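You operate a simulated robot arm through the tools that you are given. There is no shell and no other tool. Be economical: measure what you need, move in short steps, check, and stop when the job is done.

Carry out the task below with a simulated robot arm. There is one attempt and no reset: what you move stays moved.

## Task
Pin the stop for the 150 mm pack, clamp the pack and roll its label flat.
Fine: the length pin goes into the hole marked with the pack's length; the roller goes back into its rest. What is to be rubbed or washed off counts as gone when no trace of it is left.
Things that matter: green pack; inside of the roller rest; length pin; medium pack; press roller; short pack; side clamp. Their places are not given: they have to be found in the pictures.

It is judged by the outcome, as a careful person would: the job done as asked, and still so three seconds after it is handed in. It fails if anything else is knocked over, pushed out of place, dropped, spilled or broken.

## Robot
A 7-joint arm with a two-finger parallel gripper, fixed in place. Base frame: the origin is at the foot of the arm, x ahead of it, y to its left, z up; the work surface is at about z = 0. Units: m, rad, N and s.
With the tool pointing down near the work surface it reaches from about 0.24 to 0.62 m from the base axis. Its first joint turns from -1.152 to 1.152 rad. Payload 2.6 kg.
The tool frame sits at the grasp point between the pads (the TCP): z along the fingers, y along the line on which they close. The tips reach 0.03 m beyond it. The gripper opens to 0.094 m. The fingers are 0.028 m wide and 0.01 m thick; the gripper's body (0.05 by 0.096 m) begins 0.055 m behind the TCP.
Orientation is told as [roll, pitch, yaw] about the base's x, y, z axes, in that order, counted from this pose: with the fingers straight down and closing along the base's y, the tool's x points along the base's -x, its y along +y and its z along -z.

## Interface
- The arm moves only by the tool send_rows. Its argument "deltas" is a list that holds one entry, the list of rows, each a list of 7 numbers: the shift along the tool's x, y, z in cm, then the turn, a rotation vector about the tool's x, y, z in rad, then the finger opening in cm, from 0 to 9.4. In form: [[[x, y, z, wx, wy, wz, gripper], ...]]. A call has 1 to 10 rows; each row is the pose to reach, as a shift and turn from the pose commanded when the call began, along the tool's axes at that moment. Rows are played at 5 a second. More than 0.05 m and 0.15 rad between two rows, or a gripper value outside its range, and nothing of the call is played. Where a pose cannot be reached the arm comes as near as it can. A force on the tool above 40 N (or 10 N above the force at the start of the call, whichever is more), or a blocked arm, ends the call early, and 0.2 s more pass. Each finger travels about 0.072 m/s and halts on what it meets, pressing with about 36 N; the grip force reading is that of the motor and also rises with nothing between the fingers. The clock runs only during rows and for 0.2 s after the last one: add rows that repeat a pose to give the fingers time. The reply holds the time, the measured pose of the TCP, the force on the tool along the base axes, the opening and the grip force, in the units named above and with some noise, with the torque about the TCP (base axes, N m) and any sound that the robot's microphone picked up, and new pictures: "views" is both (left out), scene, wrist or none.
- Cameras (640 x 400 px; columns grow to the right, rows downward): "scene" is fixed at [0.0276, 0.424, 0.568]; the picture's right is [-0.84, -0.54, 0.00], its down [-0.29, 0.45, -0.85] and it looks along [0.46, -0.71, -0.53] (base axes); focal length 236 px, centre (320, 200). "wrist" rides on the gripper at [0.076, 0.014, -0.102] in the tool frame; the picture's right is [-0.18, 0.98, 0.00], its down [-0.75, -0.14, -0.64] and it looks along [-0.63, -0.12, 0.77] (tool axes); focal length 243 px, centre (320, 200).
- pixel_to_xyz(camera, pixels): there is no depth. For up to 12 entries [column, row, z] of the newest picture of that camera ("zoom" is the newest enlarged one), the place [x, y] in the base frame at which the ray of that pixel passes the height z, good to about 0.002 m. The clock stands still meanwhile.
- close_up(camera, box): a new picture of the part [left, top, right, bottom] of that camera's present view, enlarged. The clock stands still meanwhile.
- job_done(): hands the job in; it is judged then, once.

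Go step by step. Measure first, check grasps and placings, and put right what went wrong. The budget is 80 turns and 200 pictures, counting those below and the enlarged ones. Unless the task says otherwise, let go and move clear before handing in.

The tools are called after "Call:" by a JSON object that holds its "op" and its "data". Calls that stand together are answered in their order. send_rows: Moves the arm, as the interface text tells. Its arguments: {"type":"object","properties":{"deltas":{"type":"array","items":{"type":"array","items":{"type":"array","items":{"type":"number"}}}},"views":{"type":"string","enum":["both","scene","wrist","none"]}},"required":["deltas"]} The other tools are called the same way: pixel_to_xyz (camera, pixels) gives the place at which the rays of pixels pass given heights; close_up (camera, box) takes an enlarged picture of a part of a camera's view; job_done () hands the job in.

At the start:

```text
time_s: 0.0
tool_pos: [0.2717, -0.1165, 0.4671]
tcp_rot: [-0.002, -0.001, -0.001]
ft_force: [0.5, 1.0, -0.2]
wrist_torque: [0.0, 0.04, -0.01]
opening: 0.0941
grasp_force: 0.1
```

scene: 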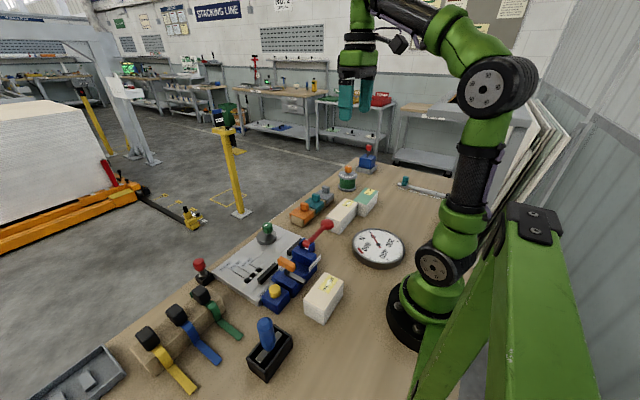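
wrist: 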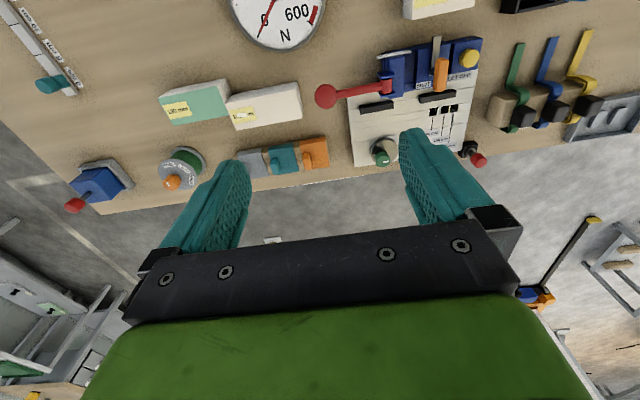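

The scene shows packs, a fixture with a red lever, a length rail with a teal pin at upper left of the wrist view (50,85), and a roller in a black rest (scene 268,350). I'll enlarge the key regions.

Call:
{"op": "close_up", "data": {"camera": "wrist", "box": [340, 0, 640, 190]}}

Call:
{"op": "close_up", "data": {"camera": "wrist", "box": [0, 0, 340, 215]}}

Call:
{"op": "close_up", "data": {"camera": "scene", "box": [190, 210, 390, 390]}}

Call:
{"op": "close_up", "data": {"camera": "scene", "box": [280, 140, 460, 270]}}

```text
2.11 times, centred on (490, 95) of wrist
```

zoom: 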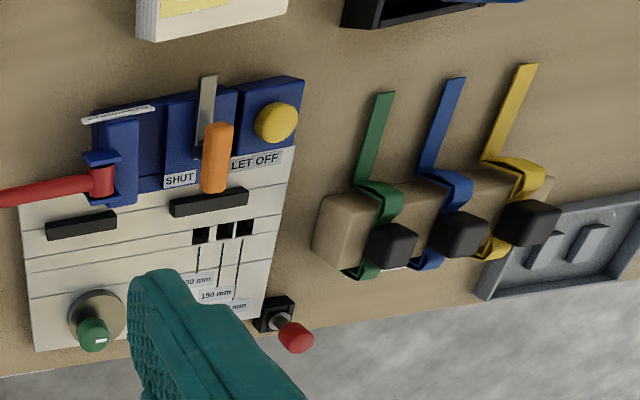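

```text
1.86 times, centred on (170, 108) of wrist
```

zoom: 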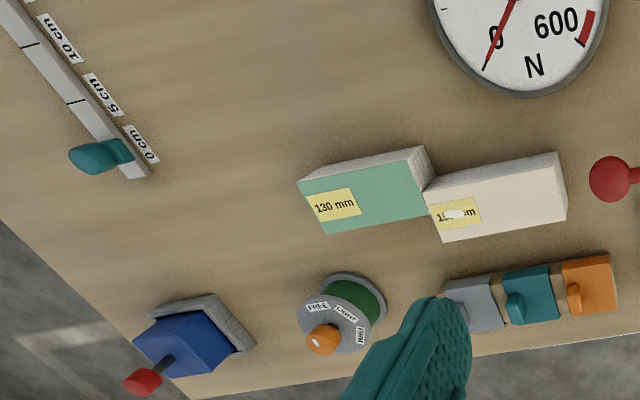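

```text
2.22 times, centred on (290, 300) of scene
```

zoom: 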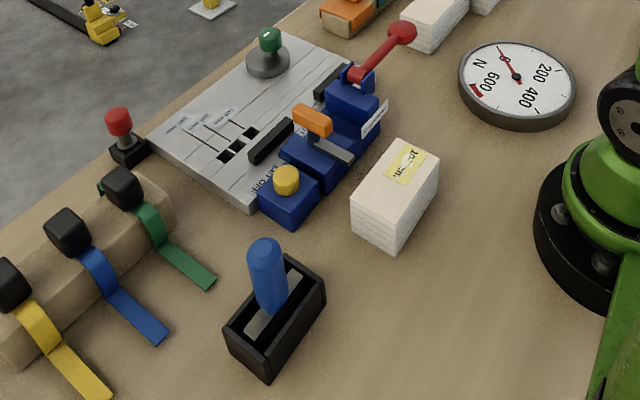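

```text
3.08 times, centred on (370, 205) of scene
```

zoom: 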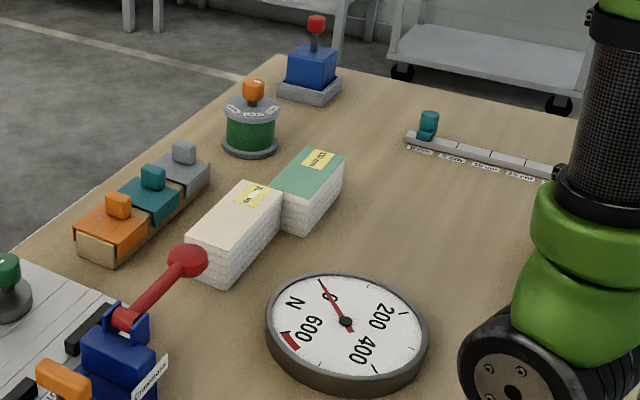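

Labels need closer inspection. I'll locate the main objects and zoom harder at labels.

Call:
{"op": "pixel_to_xyz", "data": {"camera": "wrist", "pixels": [[355, 165, 0.01], [465, 160, 0.01], [476, 40, 0.05], [327, 97, 0.05], [440, 75, 0.06], [468, 58, 0.05], [478, 160, 0.03], [385, 152, 0.04], [440, 10, 0.05], [265, 105, 0.05], [195, 105, 0.05], [178, 170, 0.03]]}}

Call:
{"op": "close_up", "data": {"camera": "wrist", "box": [400, 80, 500, 170]}}

Call:
{"op": "close_up", "data": {"camera": "scene", "box": [300, 260, 360, 310]}}

Call:
{"op": "close_up", "data": {"camera": "scene", "box": [230, 220, 330, 310]}}

```text
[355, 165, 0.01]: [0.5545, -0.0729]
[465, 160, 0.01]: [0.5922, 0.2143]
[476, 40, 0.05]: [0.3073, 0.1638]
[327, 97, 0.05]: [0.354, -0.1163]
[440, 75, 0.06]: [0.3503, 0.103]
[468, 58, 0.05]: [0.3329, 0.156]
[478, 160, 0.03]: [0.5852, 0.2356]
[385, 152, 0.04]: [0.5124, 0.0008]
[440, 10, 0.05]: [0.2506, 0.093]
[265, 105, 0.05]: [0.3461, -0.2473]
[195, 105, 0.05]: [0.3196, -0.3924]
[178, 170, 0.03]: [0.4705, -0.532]
```

```text
4.44 times, centred on (450, 125) of wrist
```

zoom: 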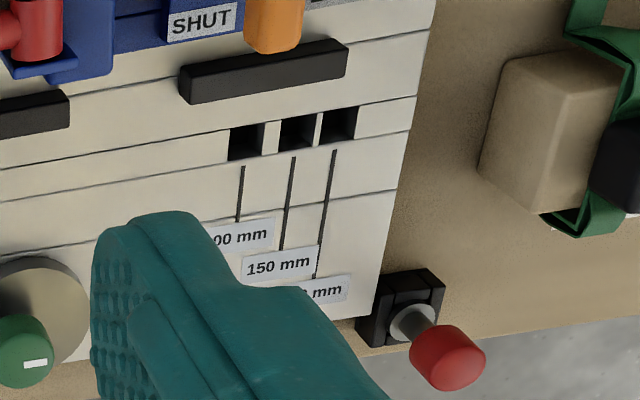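

```text
8.00 times, centred on (330, 285) of scene
```

zoom: 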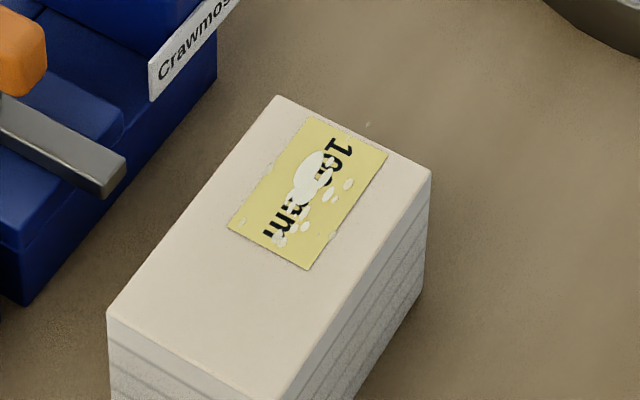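

```text
4.44 times, centred on (280, 265) of scene
```

zoom: 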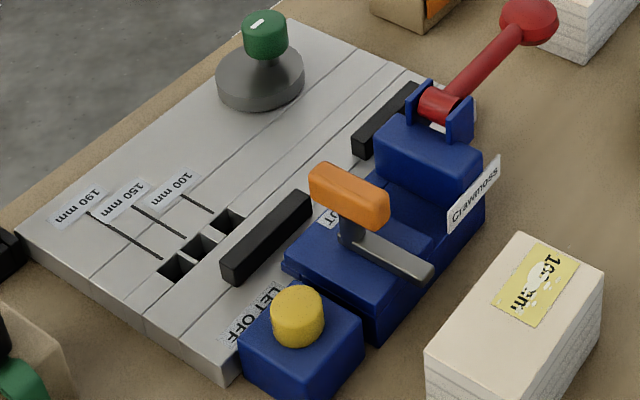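

The bed has holes marked 100, 150 and 190 mm (middle one is 150), and the red-knobbed pin stands in the black holder. I'll move over the fixture for a closer view.

Call:
{"op": "send_rows", "data": {"deltas": [[[0, 4, 1, 0, 0, 0, 9.4], [0, 8, 3, 0, 0, 0, 9.4], [0, 12, 5, 0, 0, 0, 9.4], [0, 16, 7, 0, 0, 0, 9.4], [0, 19, 9, 0, 0, 0, 9.4], [0, 19, 9, 0, 0, 0, 9.4]]]}}

```text
time_s: 1.4
tool_pos: [0.2702, 0.073, 0.3766]
tcp_rot: [0.0, -0.002, -0.001]
ft_force: [1.4, -0.6, 0.3]
wrist_torque: [-0.02, 0.02, -0.04]
opening: 0.0942
grasp_force: 0.0
```

scene: 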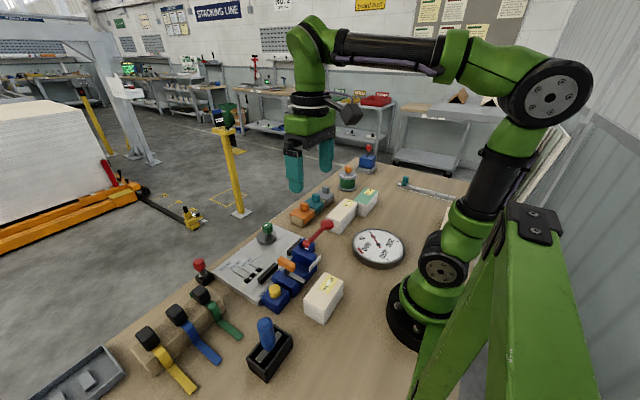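
wrist: 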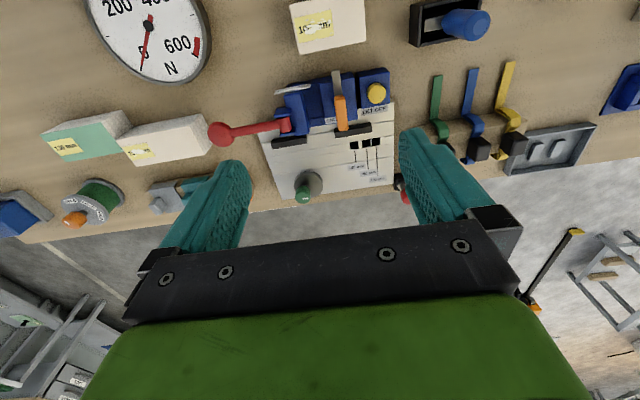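

The whole working area is in view now (fixture 260-395, packs at 330,20, 165,140, 85,135). I'll zoom and measure.

Call:
{"op": "close_up", "data": {"camera": "wrist", "box": [200, 60, 420, 210]}}

Call:
{"op": "close_up", "data": {"camera": "wrist", "box": [260, 0, 400, 70]}}

Call:
{"op": "close_up", "data": {"camera": "wrist", "box": [30, 90, 230, 190]}}

Call:
{"op": "close_up", "data": {"camera": "wrist", "box": [400, 0, 500, 60]}}

Call:
{"op": "close_up", "data": {"camera": "scene", "box": [270, 210, 340, 260]}}

```text
2.67 times, centred on (310, 135) of wrist
```

zoom: 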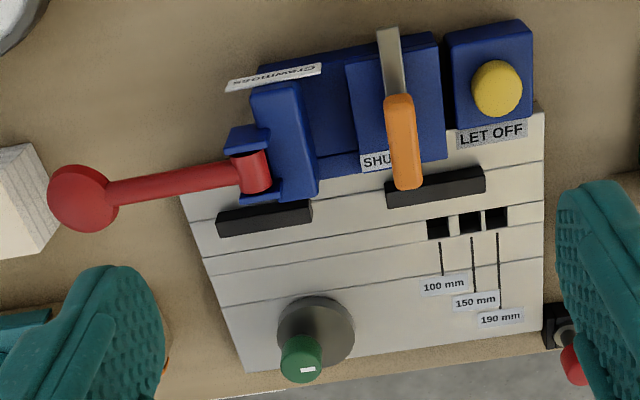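

```text
4.57 times, centred on (330, 35) of wrist
```

zoom: 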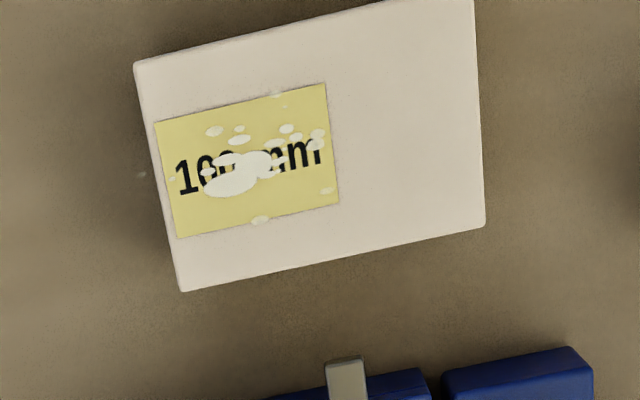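

```text
3.20 times, centred on (130, 140) of wrist
```

zoom: 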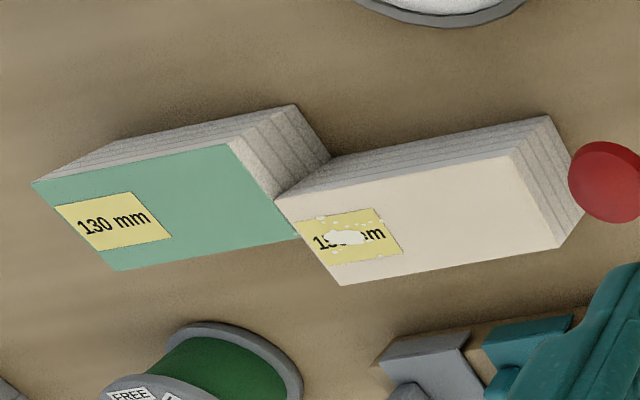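

```text
6.40 times, centred on (450, 30) of wrist
```

zoom: 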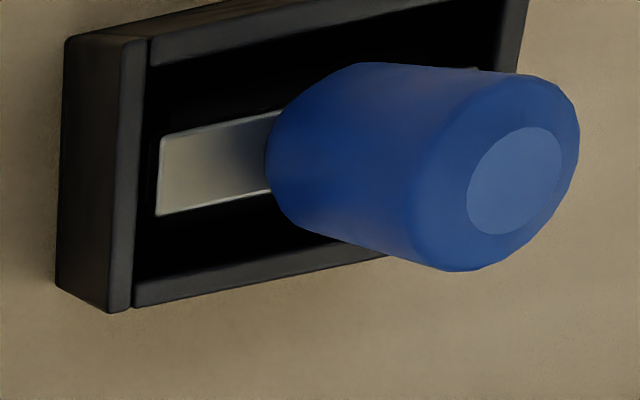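

```text
8.00 times, centred on (305, 235) of scene
```

zoom: 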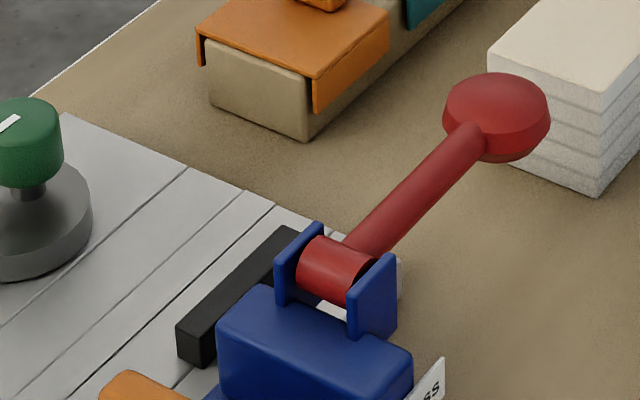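

Call:
{"op": "pixel_to_xyz", "data": {"camera": "wrist", "pixels": [[269, 133, 0.015], [292, 199, 0.015], [402, 184, 0.015], [404, 103, 0.015], [281, 144, 0.03], [318, 137, 0.03], [345, 134, 0.03], [382, 126, 0.03], [364, 145, 0.015], [376, 143, 0.015], [386, 141, 0.015], [303, 191, 0.05]]}}

Call:
{"op": "pixel_to_xyz", "data": {"camera": "wrist", "pixels": [[230, 133, 0.07], [289, 124, 0.06], [340, 95, 0.07], [331, 70, 0.06], [338, 129, 0.07], [386, 92, 0.06], [116, 150, 0.05], [137, 179, 0.05], [206, 166, 0.05], [190, 138, 0.05], [212, 154, 0.0], [398, 185, 0.04]]}}

Call:
{"op": "pixel_to_xyz", "data": {"camera": "scene", "pixels": [[340, 199, 0.05], [355, 204, 0.05], [342, 219, 0.05], [327, 214, 0.05], [204, 262, 0.05], [201, 279, 0.0], [328, 225, 0.06], [266, 325, 0.12], [270, 348, 0.06], [268, 288, 0.06], [265, 228, 0.06]]}}

```text
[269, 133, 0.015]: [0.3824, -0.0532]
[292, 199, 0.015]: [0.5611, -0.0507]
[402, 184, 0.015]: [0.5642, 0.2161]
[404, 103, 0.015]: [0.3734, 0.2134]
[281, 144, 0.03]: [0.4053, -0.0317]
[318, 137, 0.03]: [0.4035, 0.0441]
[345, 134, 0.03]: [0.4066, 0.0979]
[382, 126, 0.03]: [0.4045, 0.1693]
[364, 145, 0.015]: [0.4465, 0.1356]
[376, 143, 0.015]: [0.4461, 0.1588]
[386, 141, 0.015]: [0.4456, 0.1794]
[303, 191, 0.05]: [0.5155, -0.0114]
```

```text
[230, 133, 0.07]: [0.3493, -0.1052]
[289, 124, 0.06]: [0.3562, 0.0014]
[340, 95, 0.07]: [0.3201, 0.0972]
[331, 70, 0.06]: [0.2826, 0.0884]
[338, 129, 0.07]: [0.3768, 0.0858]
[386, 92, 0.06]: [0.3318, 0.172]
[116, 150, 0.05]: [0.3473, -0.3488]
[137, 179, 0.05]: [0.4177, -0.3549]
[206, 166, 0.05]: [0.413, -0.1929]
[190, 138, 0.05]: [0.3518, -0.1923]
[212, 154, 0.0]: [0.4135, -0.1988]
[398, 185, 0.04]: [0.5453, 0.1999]
```

```text
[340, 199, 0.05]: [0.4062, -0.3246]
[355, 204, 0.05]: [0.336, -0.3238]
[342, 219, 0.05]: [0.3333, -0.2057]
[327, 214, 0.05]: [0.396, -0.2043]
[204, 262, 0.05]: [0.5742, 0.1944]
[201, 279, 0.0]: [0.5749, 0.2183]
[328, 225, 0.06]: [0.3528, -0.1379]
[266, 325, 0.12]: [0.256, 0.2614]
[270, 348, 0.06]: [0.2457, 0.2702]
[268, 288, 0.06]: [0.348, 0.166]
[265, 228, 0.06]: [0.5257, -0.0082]
```

The medium pack (next to the green one, at about x 0.38, y -0.27) is the 150 mm one; the short one reads 100. I'll drop lower to see how the clamp mechanism is built.

Call:
{"op": "send_rows", "data": {"deltas": [[[0, 0, 4, 0, 0, 0, 9.4], [0, 0, 8, 0, 0, 0, 9.4], [0, 0, 12, 0, 0, 0, 9.4], [0, 0, 14, 0, 0, 0, 9.4], [0, 0, 14, 0, 0, 0, 9.4]]], "views": "wrist"}}

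Call:
{"op": "close_up", "data": {"camera": "wrist", "box": [200, 40, 440, 200]}}

Call:
{"op": "close_up", "data": {"camera": "scene", "box": [250, 230, 330, 310]}}

```text
time_s: 2.6
tool_pos: [0.2714, 0.0747, 0.2384]
tcp_rot: [0.0, -0.001, 0.001]
ft_force: [0.0, 0.5, -0.7]
wrist_torque: [-0.01, 0.0, -0.01]
opening: 0.0938
grasp_force: 0.1
```

wrist: 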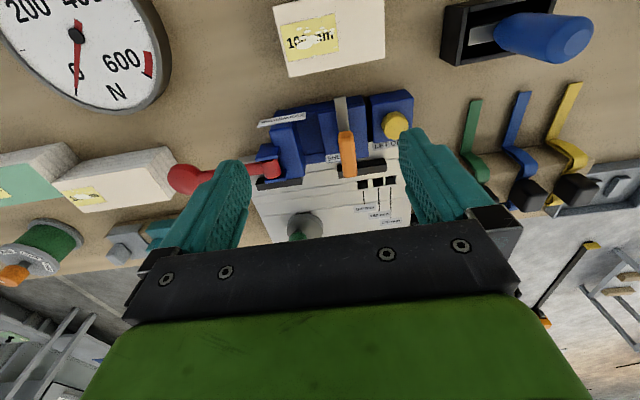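

```text
2.50 times, centred on (320, 120) of wrist
```

zoom: 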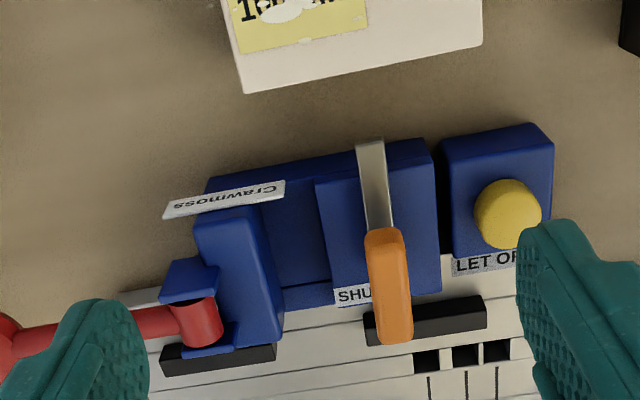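

```text
5.00 times, centred on (290, 270) of scene
```

zoom: 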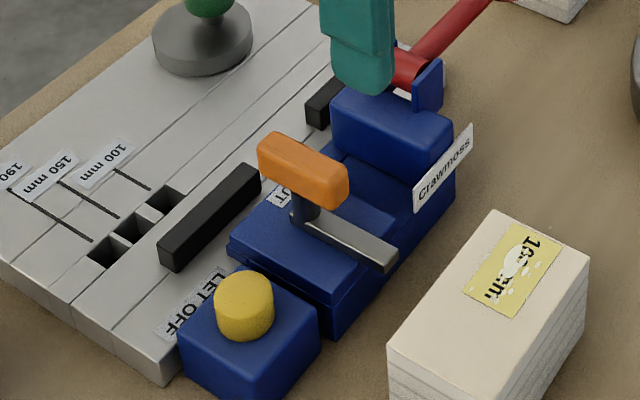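

The clamp mechanism is still ambiguous from this side. I'll turn the hand 90° (needed for gripping the pack anyway) and view the fixture from the right.

Call:
{"op": "send_rows", "data": {"deltas": [[[-1.3, -2, 0, 0, 0, -0.15, 9.4], [-2.6, -4, 0, 0, 0, -0.3, 9.4], [-3.9, -6, 0, 0, 0, -0.45, 9.4], [-5.2, -8, 0, 0, 0, -0.6, 9.4], [-6.5, -10, 0, 0, 0, -0.75, 9.4], [-7.8, -12, 0, 0, 0, -0.9, 9.4], [-9.1, -14, 0, 0, 0, -1.05, 9.4], [-10.4, -16, 0, 0, 0, -1.2, 9.4], [-11.7, -18, 0, 0, 0, -1.35, 9.4], [-13, -20, 0, 0, 0, -1.5, 9.4]]], "views": "both"}}

Call:
{"op": "close_up", "data": {"camera": "wrist", "box": [160, 0, 480, 200]}}

```text
time_s: 4.8
tool_pos: [0.4031, -0.1265, 0.2373]
tcp_rot: [-0.003, -0.001, 1.501]
ft_force: [0.7, -0.1, -0.4]
wrist_torque: [0.0, 0.04, 0.02]
opening: 0.0939
grasp_force: 0.0
```

scene: 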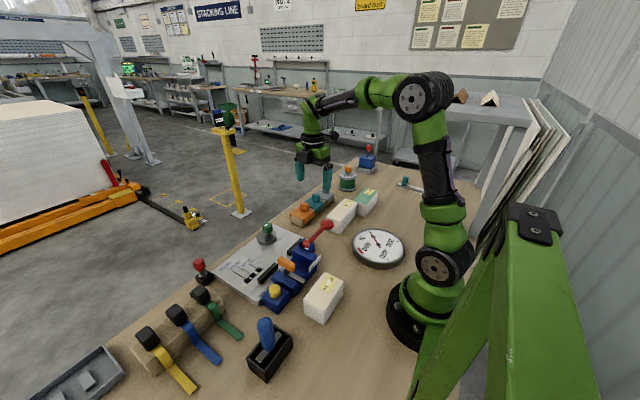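
wrist: 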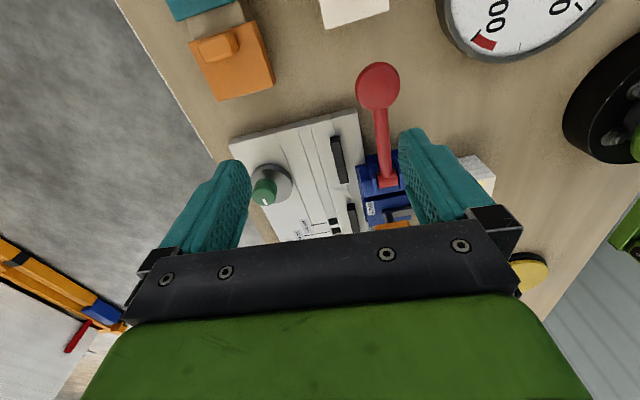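

```text
2.00 times, centred on (320, 100) of wrist
```

zoom: 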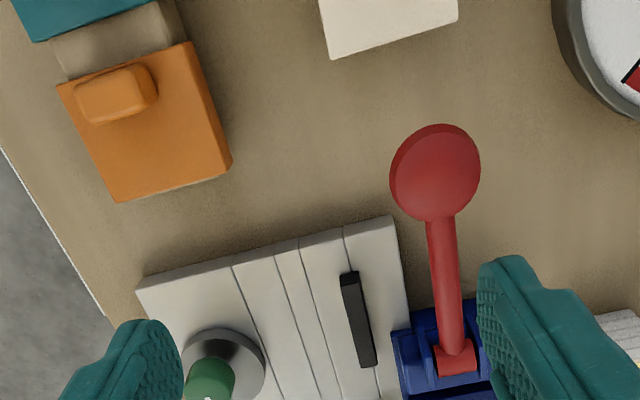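

Call:
{"op": "send_rows", "data": {"deltas": [[[4, 0, 1, 0, 0, -0.07, 9.4], [8, 0, 2, 0, 0, -0.07, 9.4], [12, 0, 3, 0, 0, -0.07, 9.4], [16, 0, 4, 0, 0, -0.07, 9.4], [18, 0, 5, 0, 0, -0.07, 9.4], [18, 0, 5, 0, 0, -0.07, 9.4]]], "views": "both"}}

Call:
{"op": "close_up", "data": {"camera": "wrist", "box": [220, 100, 440, 240]}}

Call:
{"op": "close_up", "data": {"camera": "scene", "box": [310, 170, 390, 240]}}

```text
time_s: 6.2
tool_pos: [0.3886, -0.3054, 0.1874]
tcp_rot: [-0.002, -0.001, 1.569]
ft_force: [-0.6, 0.1, 0.2]
wrist_torque: [-0.01, -0.01, 0.0]
opening: 0.094
grasp_force: 0.1
```

scene: 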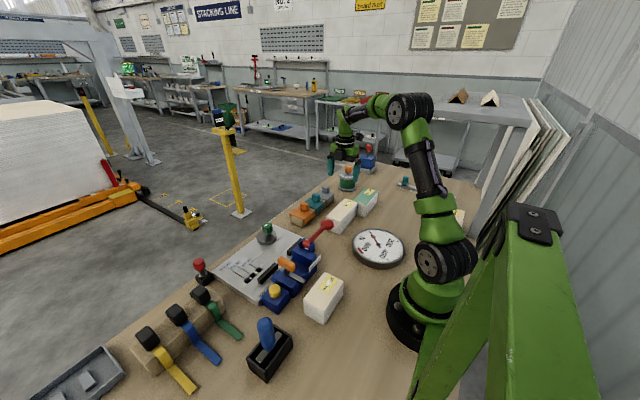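
wrist: 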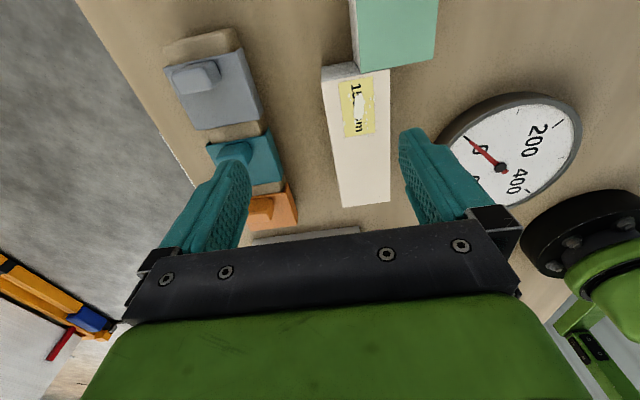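

```text
2.86 times, centred on (330, 170) of wrist
```

zoom: 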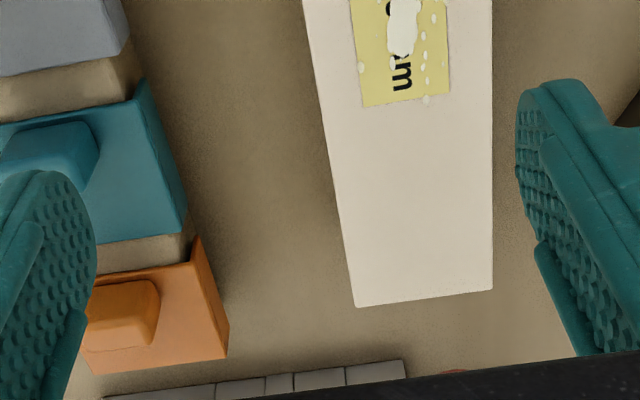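

```text
5.71 times, centred on (350, 205) of scene
```

zoom: 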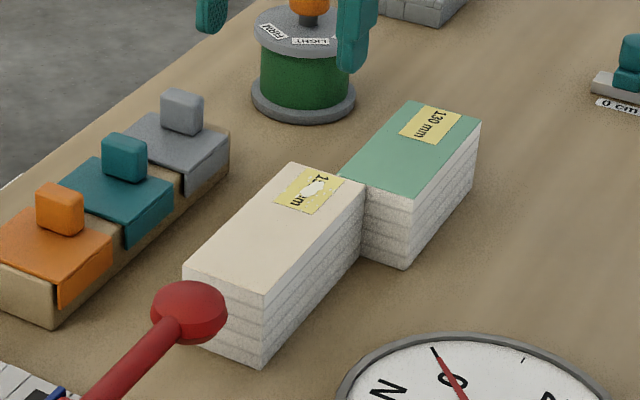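

The view shows the 150 mm pack at (360,130) touching the green pack at its far end. Before acting I want a lower oblique look at the clamp, so I'll move toward the fixture and tilt the hand.

Call:
{"op": "send_rows", "data": {"deltas": [[[-4, 0.5, -2, 0, -0.12, 0, 9.4], [-8, 1, -3.5, 0, -0.25, 0, 9.4], [-12, 1.5, -3.5, 0, -0.38, 0, 9.4], [-15, 2, -3.5, 0, -0.5, 0, 9.4], [-15, 2, -3.5, 0, -0.5, 0, 9.4]]], "views": "wrist"}}

Call:
{"op": "close_up", "data": {"camera": "wrist", "box": [220, 60, 440, 220]}}

```text
time_s: 7.4
tool_pos: [0.3685, -0.155, 0.2225]
tcp_rot: [-0.001, -0.503, 1.571]
ft_force: [-1.0, -0.2, -0.1]
wrist_torque: [-0.03, -0.03, 0.0]
opening: 0.094
grasp_force: 0.0
```

wrist: 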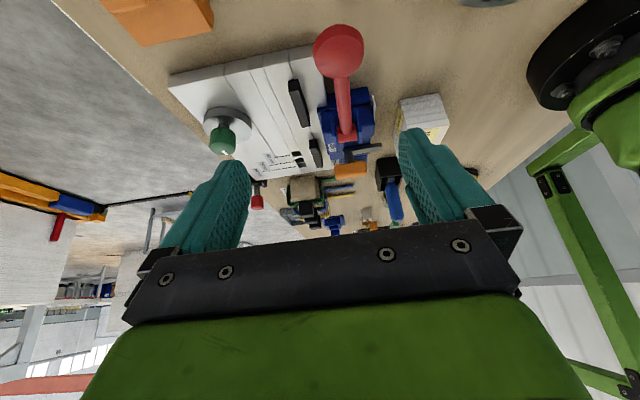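

```text
2.50 times, centred on (330, 140) of wrist
```

zoom: 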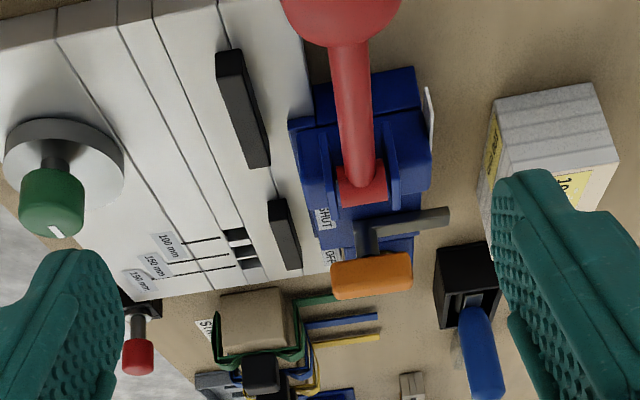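

Call:
{"op": "close_up", "data": {"camera": "wrist", "box": [320, 120, 410, 190]}}

Call:
{"op": "close_up", "data": {"camera": "scene", "box": [270, 240, 325, 290]}}

```text
5.71 times, centred on (365, 155) of wrist
```

zoom: 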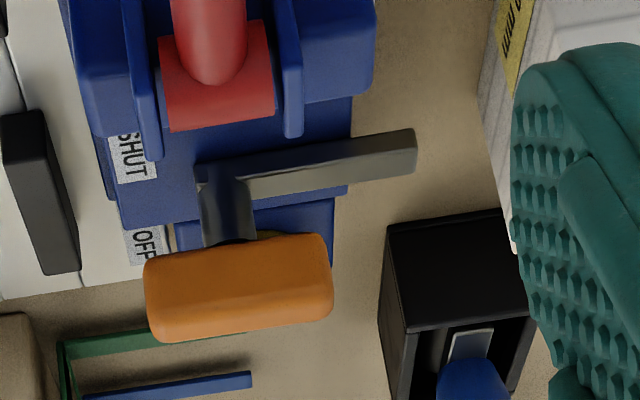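

```text
8.00 times, centred on (298, 265) of scene
```

zoom: 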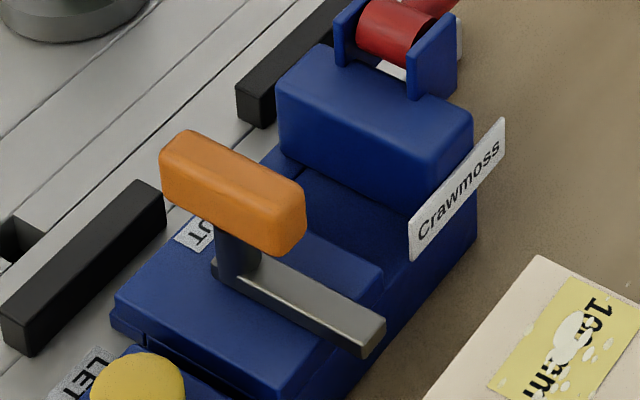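

Call:
{"op": "pixel_to_xyz", "data": {"camera": "wrist", "pixels": [[222, 127, 0.03], [226, 150, 0.065], [244, 122, 0.03], [205, 118, 0.03], [269, 125, 0.03], [338, 60, 0.07], [345, 135, 0.06], [367, 171, 0.08], [382, 146, 0.055], [299, 80, 0.03], [257, 201, 0.04], [320, 142, 0.03]]}}

Call:
{"op": "pixel_to_xyz", "data": {"camera": "scene", "pixels": [[265, 229, 0.065], [266, 239, 0.03], [256, 237, 0.03], [276, 239, 0.03], [299, 264, 0.08], [290, 258, 0.08], [308, 270, 0.08], [302, 275, 0.055], [315, 284, 0.055], [283, 243, 0.03], [313, 214, 0.03], [203, 263, 0.04]]}}

Call:
{"op": "close_up", "data": {"camera": "wrist", "box": [190, 90, 270, 170]}}

Call:
{"op": "close_up", "data": {"camera": "scene", "box": [240, 210, 300, 260]}}

```text
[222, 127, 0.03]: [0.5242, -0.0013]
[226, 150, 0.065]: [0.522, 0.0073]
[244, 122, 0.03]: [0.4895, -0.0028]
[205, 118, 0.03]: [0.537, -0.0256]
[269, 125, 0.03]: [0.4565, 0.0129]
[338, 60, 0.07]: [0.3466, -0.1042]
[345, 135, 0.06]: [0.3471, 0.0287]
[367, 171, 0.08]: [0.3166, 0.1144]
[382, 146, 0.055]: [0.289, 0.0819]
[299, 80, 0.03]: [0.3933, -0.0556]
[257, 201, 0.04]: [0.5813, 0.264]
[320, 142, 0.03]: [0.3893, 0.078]
```

```text
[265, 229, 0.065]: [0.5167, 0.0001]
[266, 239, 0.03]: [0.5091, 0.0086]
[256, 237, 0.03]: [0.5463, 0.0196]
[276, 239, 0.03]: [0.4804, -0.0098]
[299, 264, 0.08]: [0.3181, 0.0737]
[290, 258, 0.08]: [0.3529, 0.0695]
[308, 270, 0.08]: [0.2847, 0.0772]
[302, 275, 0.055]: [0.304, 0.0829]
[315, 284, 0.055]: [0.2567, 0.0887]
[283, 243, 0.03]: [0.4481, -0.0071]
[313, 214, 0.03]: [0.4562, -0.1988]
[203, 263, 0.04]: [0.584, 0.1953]
```

```text
5.00 times, centred on (230, 130) of wrist
```

zoom: 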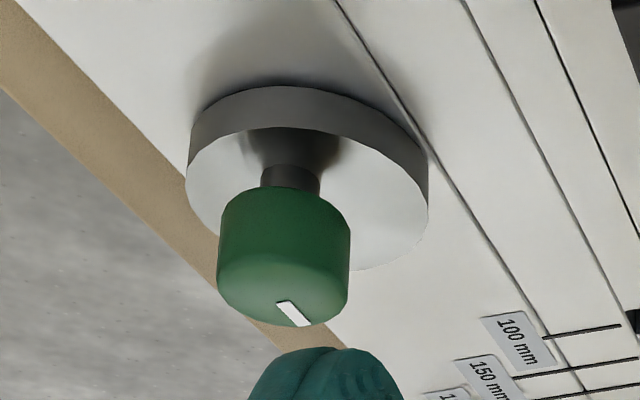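

```text
8.00 times, centred on (270, 235) of scene
```

zoom: 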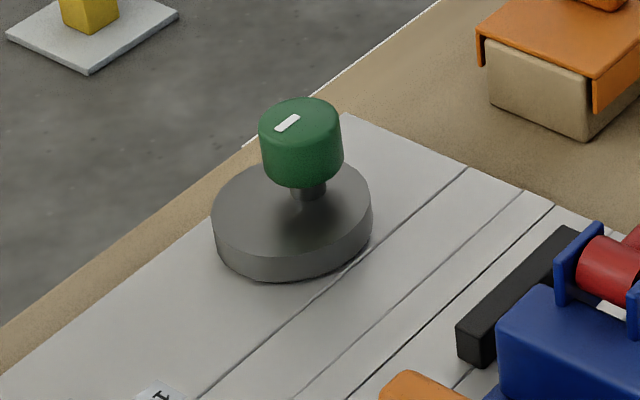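

The green knob on a disc looks eccentric (possibly a cam clamp). I'll level the hand and take a close, near-vertical view over the bed.

Call:
{"op": "send_rows", "data": {"deltas": [[[0, 0, 0, 0, 0.14, 0, 9.4], [0, 0, 0, 0, 0.28, 0, 9.4], [0, 0, 0, 0, 0.42, 0, 9.4], [0, 0, 0, 0, 0.5, 0, 9.4], [-3, -3, -2, 0, 0.5, 0, 9.4], [-6, -6, -4, 0, 0.5, 0, 9.4], [-9, -8, -5, 0, 0.5, 0, 9.4], [-9, -8, -5, 0, 0.5, 0, 9.4]]], "views": "wrist"}}

Call:
{"op": "close_up", "data": {"camera": "wrist", "box": [220, 0, 460, 200]}}

```text
time_s: 9.2
tool_pos: [0.4516, -0.0981, 0.3087]
tcp_rot: [0.0, 0.001, 1.568]
ft_force: [-0.7, 0.4, -0.1]
wrist_torque: [-0.02, 0.01, -0.03]
opening: 0.0939
grasp_force: 0.1
```

wrist: 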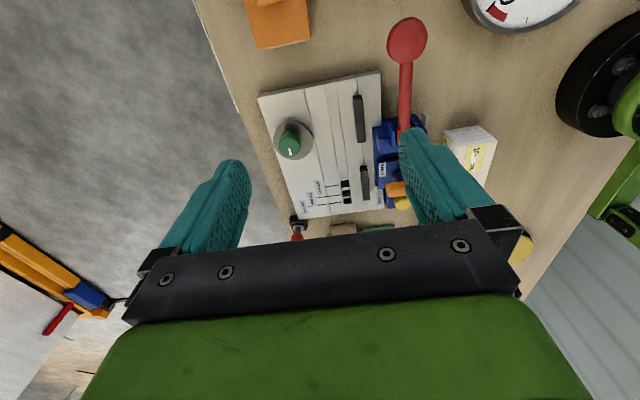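

```text
2.00 times, centred on (340, 100) of wrist
```

zoom: 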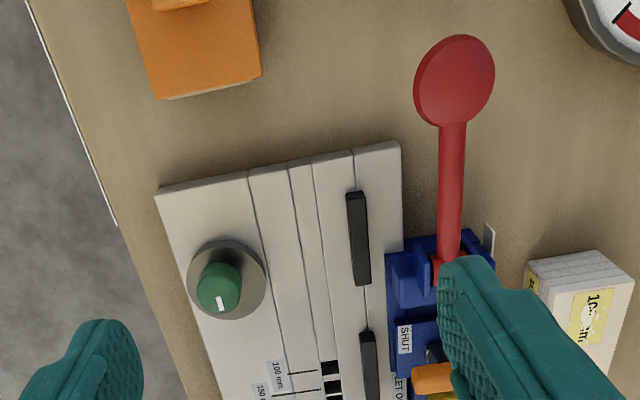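

Call:
{"op": "send_rows", "data": {"deltas": [[[-4, 0, 2, 0, 0, 0, 9.4], [-8, 0, 5, 0, 0, 0, 9.4], [-11, 0, 8, 0, 0, 0, 9.4], [-11, 0, 8, 0, 0, 0, 9.4]]], "views": "wrist"}}

Call:
{"op": "close_up", "data": {"camera": "wrist", "box": [200, 0, 450, 160]}}

Call:
{"op": "close_up", "data": {"camera": "wrist", "box": [210, 20, 310, 100]}}

```text
time_s: 10.2
tool_pos: [0.4489, 0.0114, 0.2284]
tcp_rot: [0.0, 0.0, 1.57]
ft_force: [0.5, -0.5, 0.2]
wrist_torque: [-0.03, -0.03, -0.01]
opening: 0.0941
grasp_force: 0.1
```

wrist: 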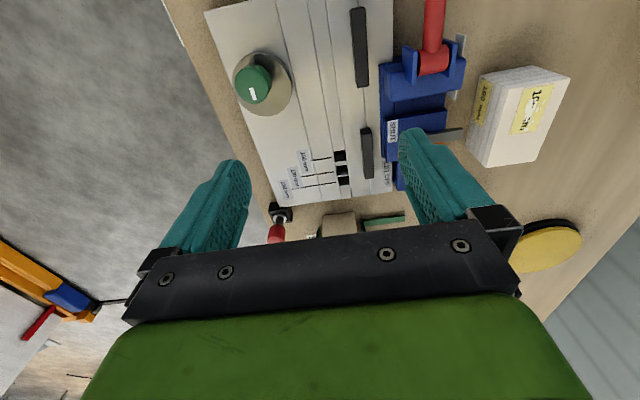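

```text
2.50 times, centred on (325, 80) of wrist
```

zoom: 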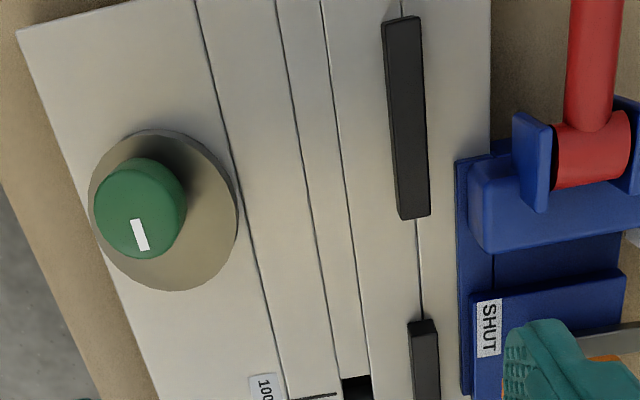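

```text
5.00 times, centred on (260, 60) of wrist
```

zoom: 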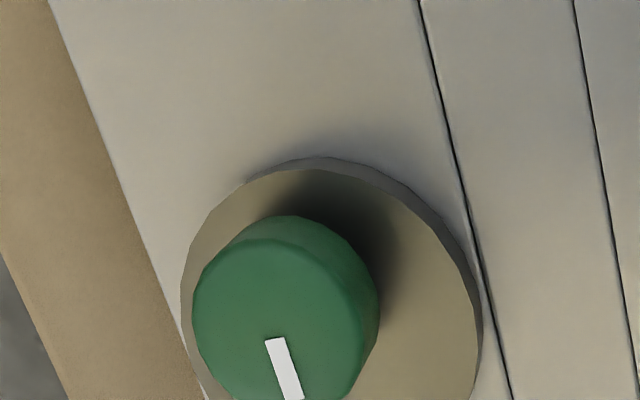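

Call:
{"op": "pixel_to_xyz", "data": {"camera": "wrist", "pixels": [[262, 84, 0.03], [262, 84, 0.02], [253, 87, 0.065], [253, 87, 0.055], [292, 80, 0.025], [234, 84, 0.025], [262, 116, 0.025], [340, 155, 0.015], [343, 171, 0.015], [344, 180, 0.015], [366, 83, 0.03], [357, 8, 0.03]]}}

Call:
{"op": "pixel_to_xyz", "data": {"camera": "wrist", "pixels": [[280, 30, 0.015], [311, 30, 0.015], [328, 30, 0.015], [374, 178, 0.03], [365, 130, 0.03], [393, 30, 0.015], [394, 130, 0.04], [384, 66, 0.04], [416, 60, 0.08], [432, 60, 0.08], [279, 205, 0.03], [275, 235, 0.05]]}}

Call:
{"op": "close_up", "data": {"camera": "wrist", "box": [250, 130, 350, 250]}}

```text
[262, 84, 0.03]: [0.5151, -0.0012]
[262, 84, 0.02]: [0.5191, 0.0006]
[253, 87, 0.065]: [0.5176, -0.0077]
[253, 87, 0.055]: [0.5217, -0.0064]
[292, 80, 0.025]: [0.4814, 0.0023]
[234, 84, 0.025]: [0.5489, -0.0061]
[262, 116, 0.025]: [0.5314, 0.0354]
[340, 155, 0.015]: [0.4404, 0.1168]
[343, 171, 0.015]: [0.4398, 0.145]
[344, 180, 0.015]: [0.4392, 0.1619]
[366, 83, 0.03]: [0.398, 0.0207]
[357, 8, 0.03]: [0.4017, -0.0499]
```

```text
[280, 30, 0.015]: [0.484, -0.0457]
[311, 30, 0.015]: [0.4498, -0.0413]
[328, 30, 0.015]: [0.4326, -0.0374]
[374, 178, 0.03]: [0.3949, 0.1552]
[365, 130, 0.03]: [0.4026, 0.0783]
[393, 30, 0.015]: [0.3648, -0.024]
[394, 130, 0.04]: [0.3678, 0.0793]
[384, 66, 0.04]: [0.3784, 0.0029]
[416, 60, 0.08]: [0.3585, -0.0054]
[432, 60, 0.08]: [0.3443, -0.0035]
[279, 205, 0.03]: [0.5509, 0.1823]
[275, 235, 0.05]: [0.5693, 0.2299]
```

```text
3.33 times, centred on (300, 190) of wrist
```

zoom: 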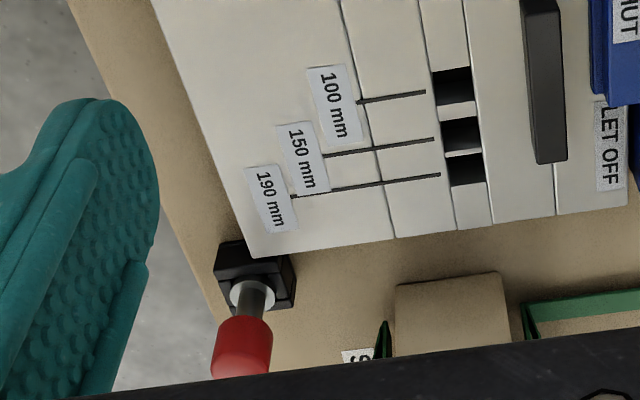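

Correcting my earlier pixel offsets: bars span y≈-0.05..0.02 and 0.08..0.15 at x≈0.40, holes are at x≈0.44, y≈0.117/0.143/0.162, and the green-knobbed disc is an eccentric cam opposite the fence (the side clamp). Pin first: I'll move above the red-knobbed pin near (0.556, 0.208).

Call:
{"op": "send_rows", "data": {"deltas": [[[-4, -2, 0, 0, 0, 0, 9.4], [-8, -4, 0.5, 0, 0, 0, 9.4], [-12, -6, 1, 0, 0, 0, 9.4], [-15, -8.5, 1.5, 0, 0, 0, 9.4], [-18, -10.7, 2, 0, 0, 0, 9.4], [-18, -10.7, 2, 0, 0, 0, 9.4]]]}}

Call:
{"op": "close_up", "data": {"camera": "wrist", "box": [240, 60, 400, 220]}}

Call:
{"op": "close_up", "data": {"camera": "scene", "box": [170, 240, 250, 300]}}

```text
time_s: 11.6
tool_pos: [0.5558, 0.1904, 0.2114]
tcp_rot: [0.001, 0.001, 1.57]
ft_force: [0.0, 0.4, -0.3]
wrist_torque: [0.0, -0.03, 0.01]
opening: 0.0939
grasp_force: 0.0
```

scene: 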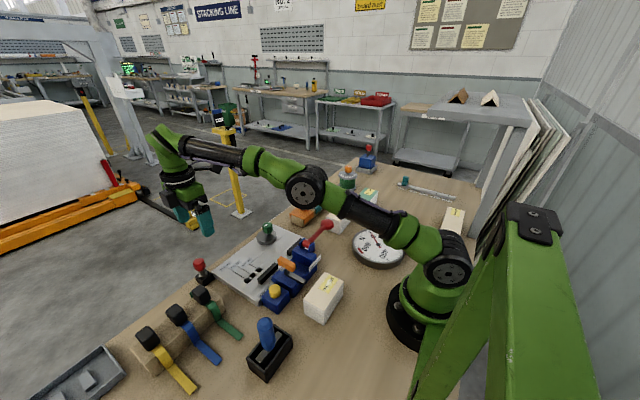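
wrist: 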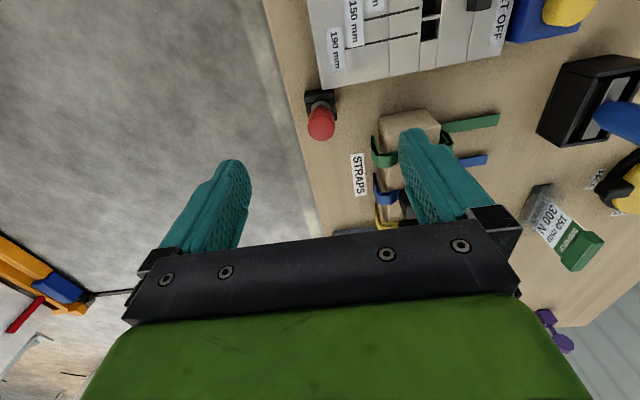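

```text
2.50 times, centred on (320, 140) of wrist
```

zoom: 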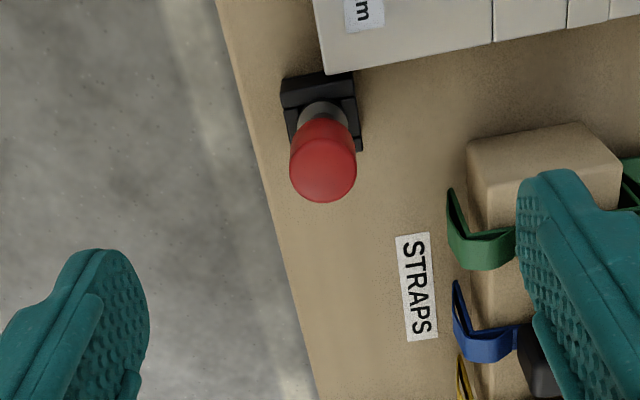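

```text
6.67 times, centred on (210, 270) of scene
```

zoom: 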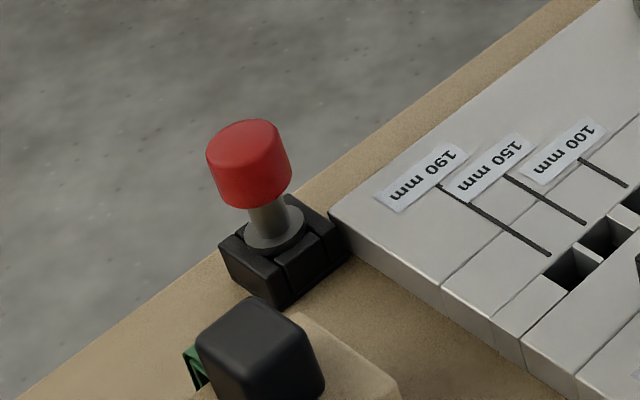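

A tagged green item at wrist (565,235) shows text; I'll read it, and triangulate the pin.

Call:
{"op": "close_up", "data": {"camera": "wrist", "box": [500, 140, 640, 290]}}

Call:
{"op": "pixel_to_xyz", "data": {"camera": "wrist", "pixels": [[321, 124, 0.05], [321, 124, 0.06], [321, 124, 0.07], [321, 124, 0.08], [321, 105, 0.03], [430, 28, 0.015], [432, 8, 0.015]]}}

Call:
{"op": "pixel_to_xyz", "data": {"camera": "scene", "pixels": [[199.5, 262, 0.05], [199.5, 262, 0.06], [199.5, 262, 0.07], [199.5, 262, 0.08], [203, 274, 0.03], [253, 275.5, 0.015], [247.5, 280, 0.015], [257.5, 271, 0.015]]}}

```text
2.67 times, centred on (570, 215) of wrist
```

zoom: 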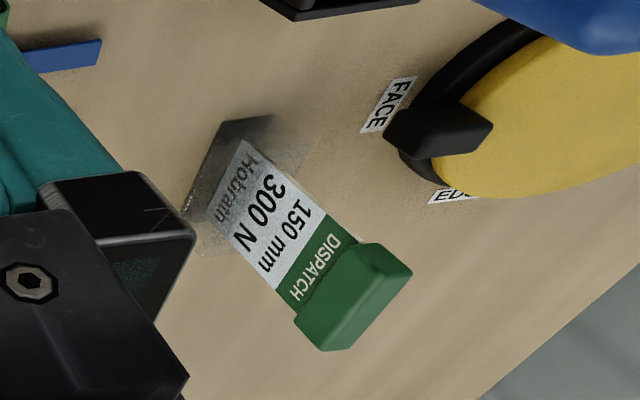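

```text
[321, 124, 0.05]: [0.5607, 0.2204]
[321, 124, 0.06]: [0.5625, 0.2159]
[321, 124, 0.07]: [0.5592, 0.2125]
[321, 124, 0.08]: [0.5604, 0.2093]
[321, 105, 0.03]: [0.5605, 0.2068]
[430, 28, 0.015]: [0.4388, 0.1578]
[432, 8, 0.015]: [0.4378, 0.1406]
```

```text
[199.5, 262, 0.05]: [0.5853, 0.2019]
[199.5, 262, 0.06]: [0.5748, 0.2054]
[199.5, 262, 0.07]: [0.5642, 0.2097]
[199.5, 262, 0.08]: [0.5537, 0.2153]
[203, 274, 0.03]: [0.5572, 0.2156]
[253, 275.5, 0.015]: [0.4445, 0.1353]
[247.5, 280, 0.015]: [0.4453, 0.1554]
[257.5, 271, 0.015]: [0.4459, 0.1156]
```

The card reads "DISPATCH 150 mm 300 N", confirming the 150 mm job with the force gauge as the clamp force reference. The pin knob triangulates to (0.559, 0.211, 0.073); I'll descend above it with the opening reduced.

Call:
{"op": "send_rows", "data": {"deltas": [[[-1, -0.2, 3, 0, 0, 0, 6], [-2.1, -0.3, 6, 0, 0, 0, 6], [-2.1, -0.3, 9, 0, 0, 0, 6], [-2.1, -0.3, 9.5, 0, 0, 0, 5.5]]]}}

Call:
{"op": "close_up", "data": {"camera": "wrist", "box": [240, 80, 400, 220]}}

Call:
{"op": "close_up", "data": {"camera": "scene", "box": [160, 210, 260, 290]}}

```text
time_s: 12.6
tool_pos: [0.5597, 0.2117, 0.117]
tcp_rot: [-0.001, -0.001, 1.569]
ft_force: [-0.7, -0.5, 0.2]
wrist_torque: [0.01, 0.03, 0.02]
opening: 0.0549
grasp_force: 0.1
```

scene: 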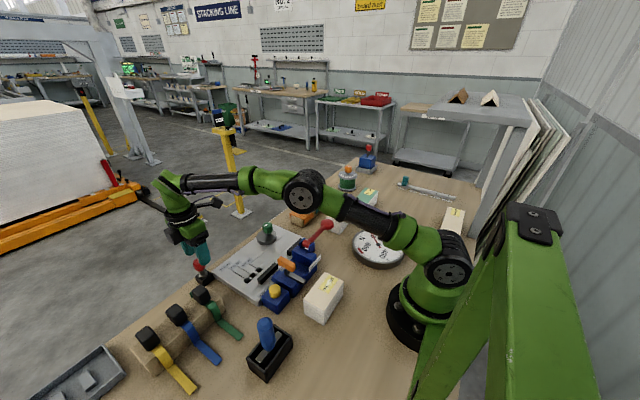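
wrist: 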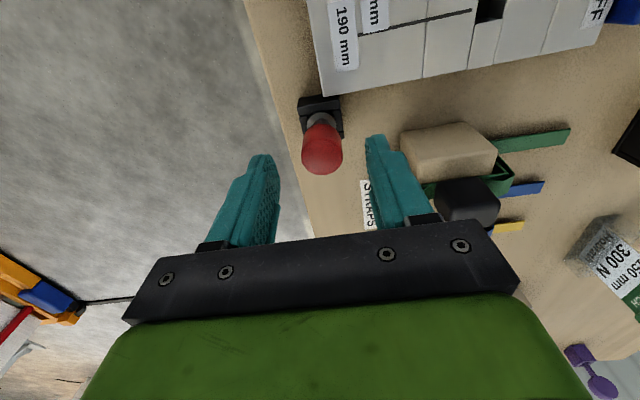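

```text
2.86 times, centred on (320, 150) of wrist
```

zoom: 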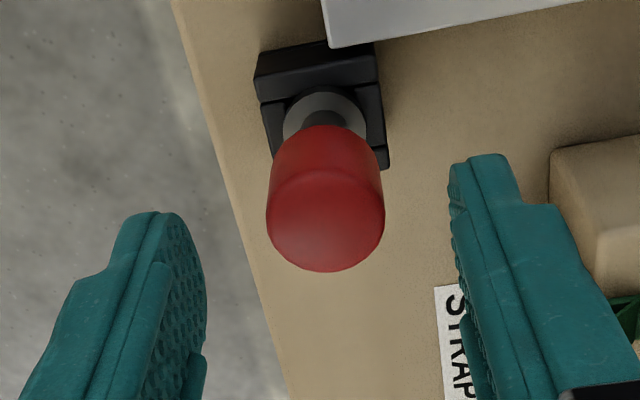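

```text
5.00 times, centred on (210, 250) of scene
```

zoom: 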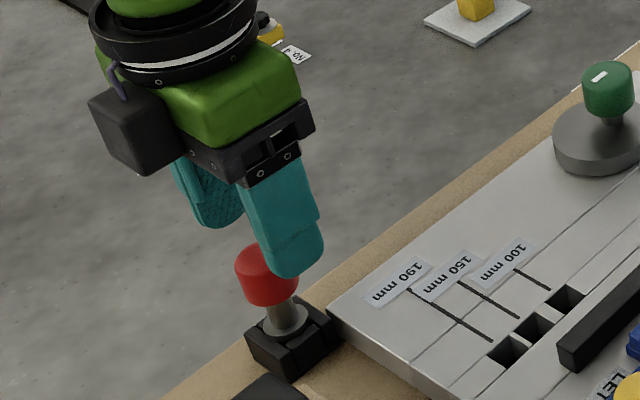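

The knob sits centred between the fingers (zoom 326,225 ≈ y 0.213). Descend 4.4 cm and close.

Call:
{"op": "send_rows", "data": {"deltas": [[[-0.1, 0, 2.2, 0, 0, 0, 5.5], [-0.1, 0, 4.4, 0, 0, 0, 5.5], [-0.1, 0, 4.4, 0, 0, 0, 3.5], [-0.1, 0, 4.4, 0, 0, 0, 1.5], [-0.1, 0, 4.4, 0, 0, 0, 1.5], [-0.1, 0, 4.4, 0, 0, 0, 1.5]]]}}

Call:
{"op": "close_up", "data": {"camera": "scene", "box": [160, 210, 260, 290]}}

```text
time_s: 14.0
tool_pos: [0.5587, 0.2114, 0.0702]
tcp_rot: [0.001, -0.001, 1.57]
ft_force: [0.3, 0.0, -0.6]
wrist_torque: [0.01, 0.01, -0.02]
opening: 0.0268
grasp_force: 35.5
```

scene: 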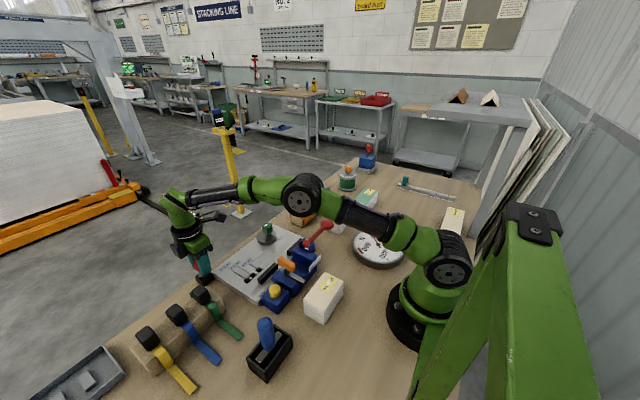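
wrist: 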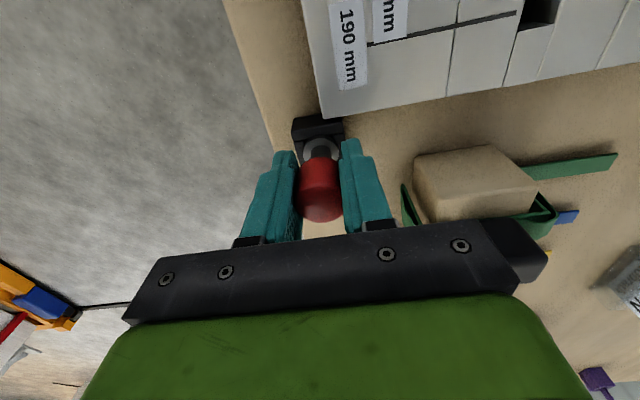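

```text
5.00 times, centred on (210, 250) of scene
```

zoom: 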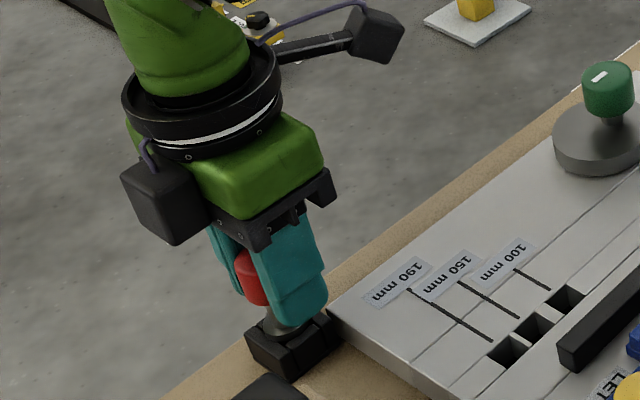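

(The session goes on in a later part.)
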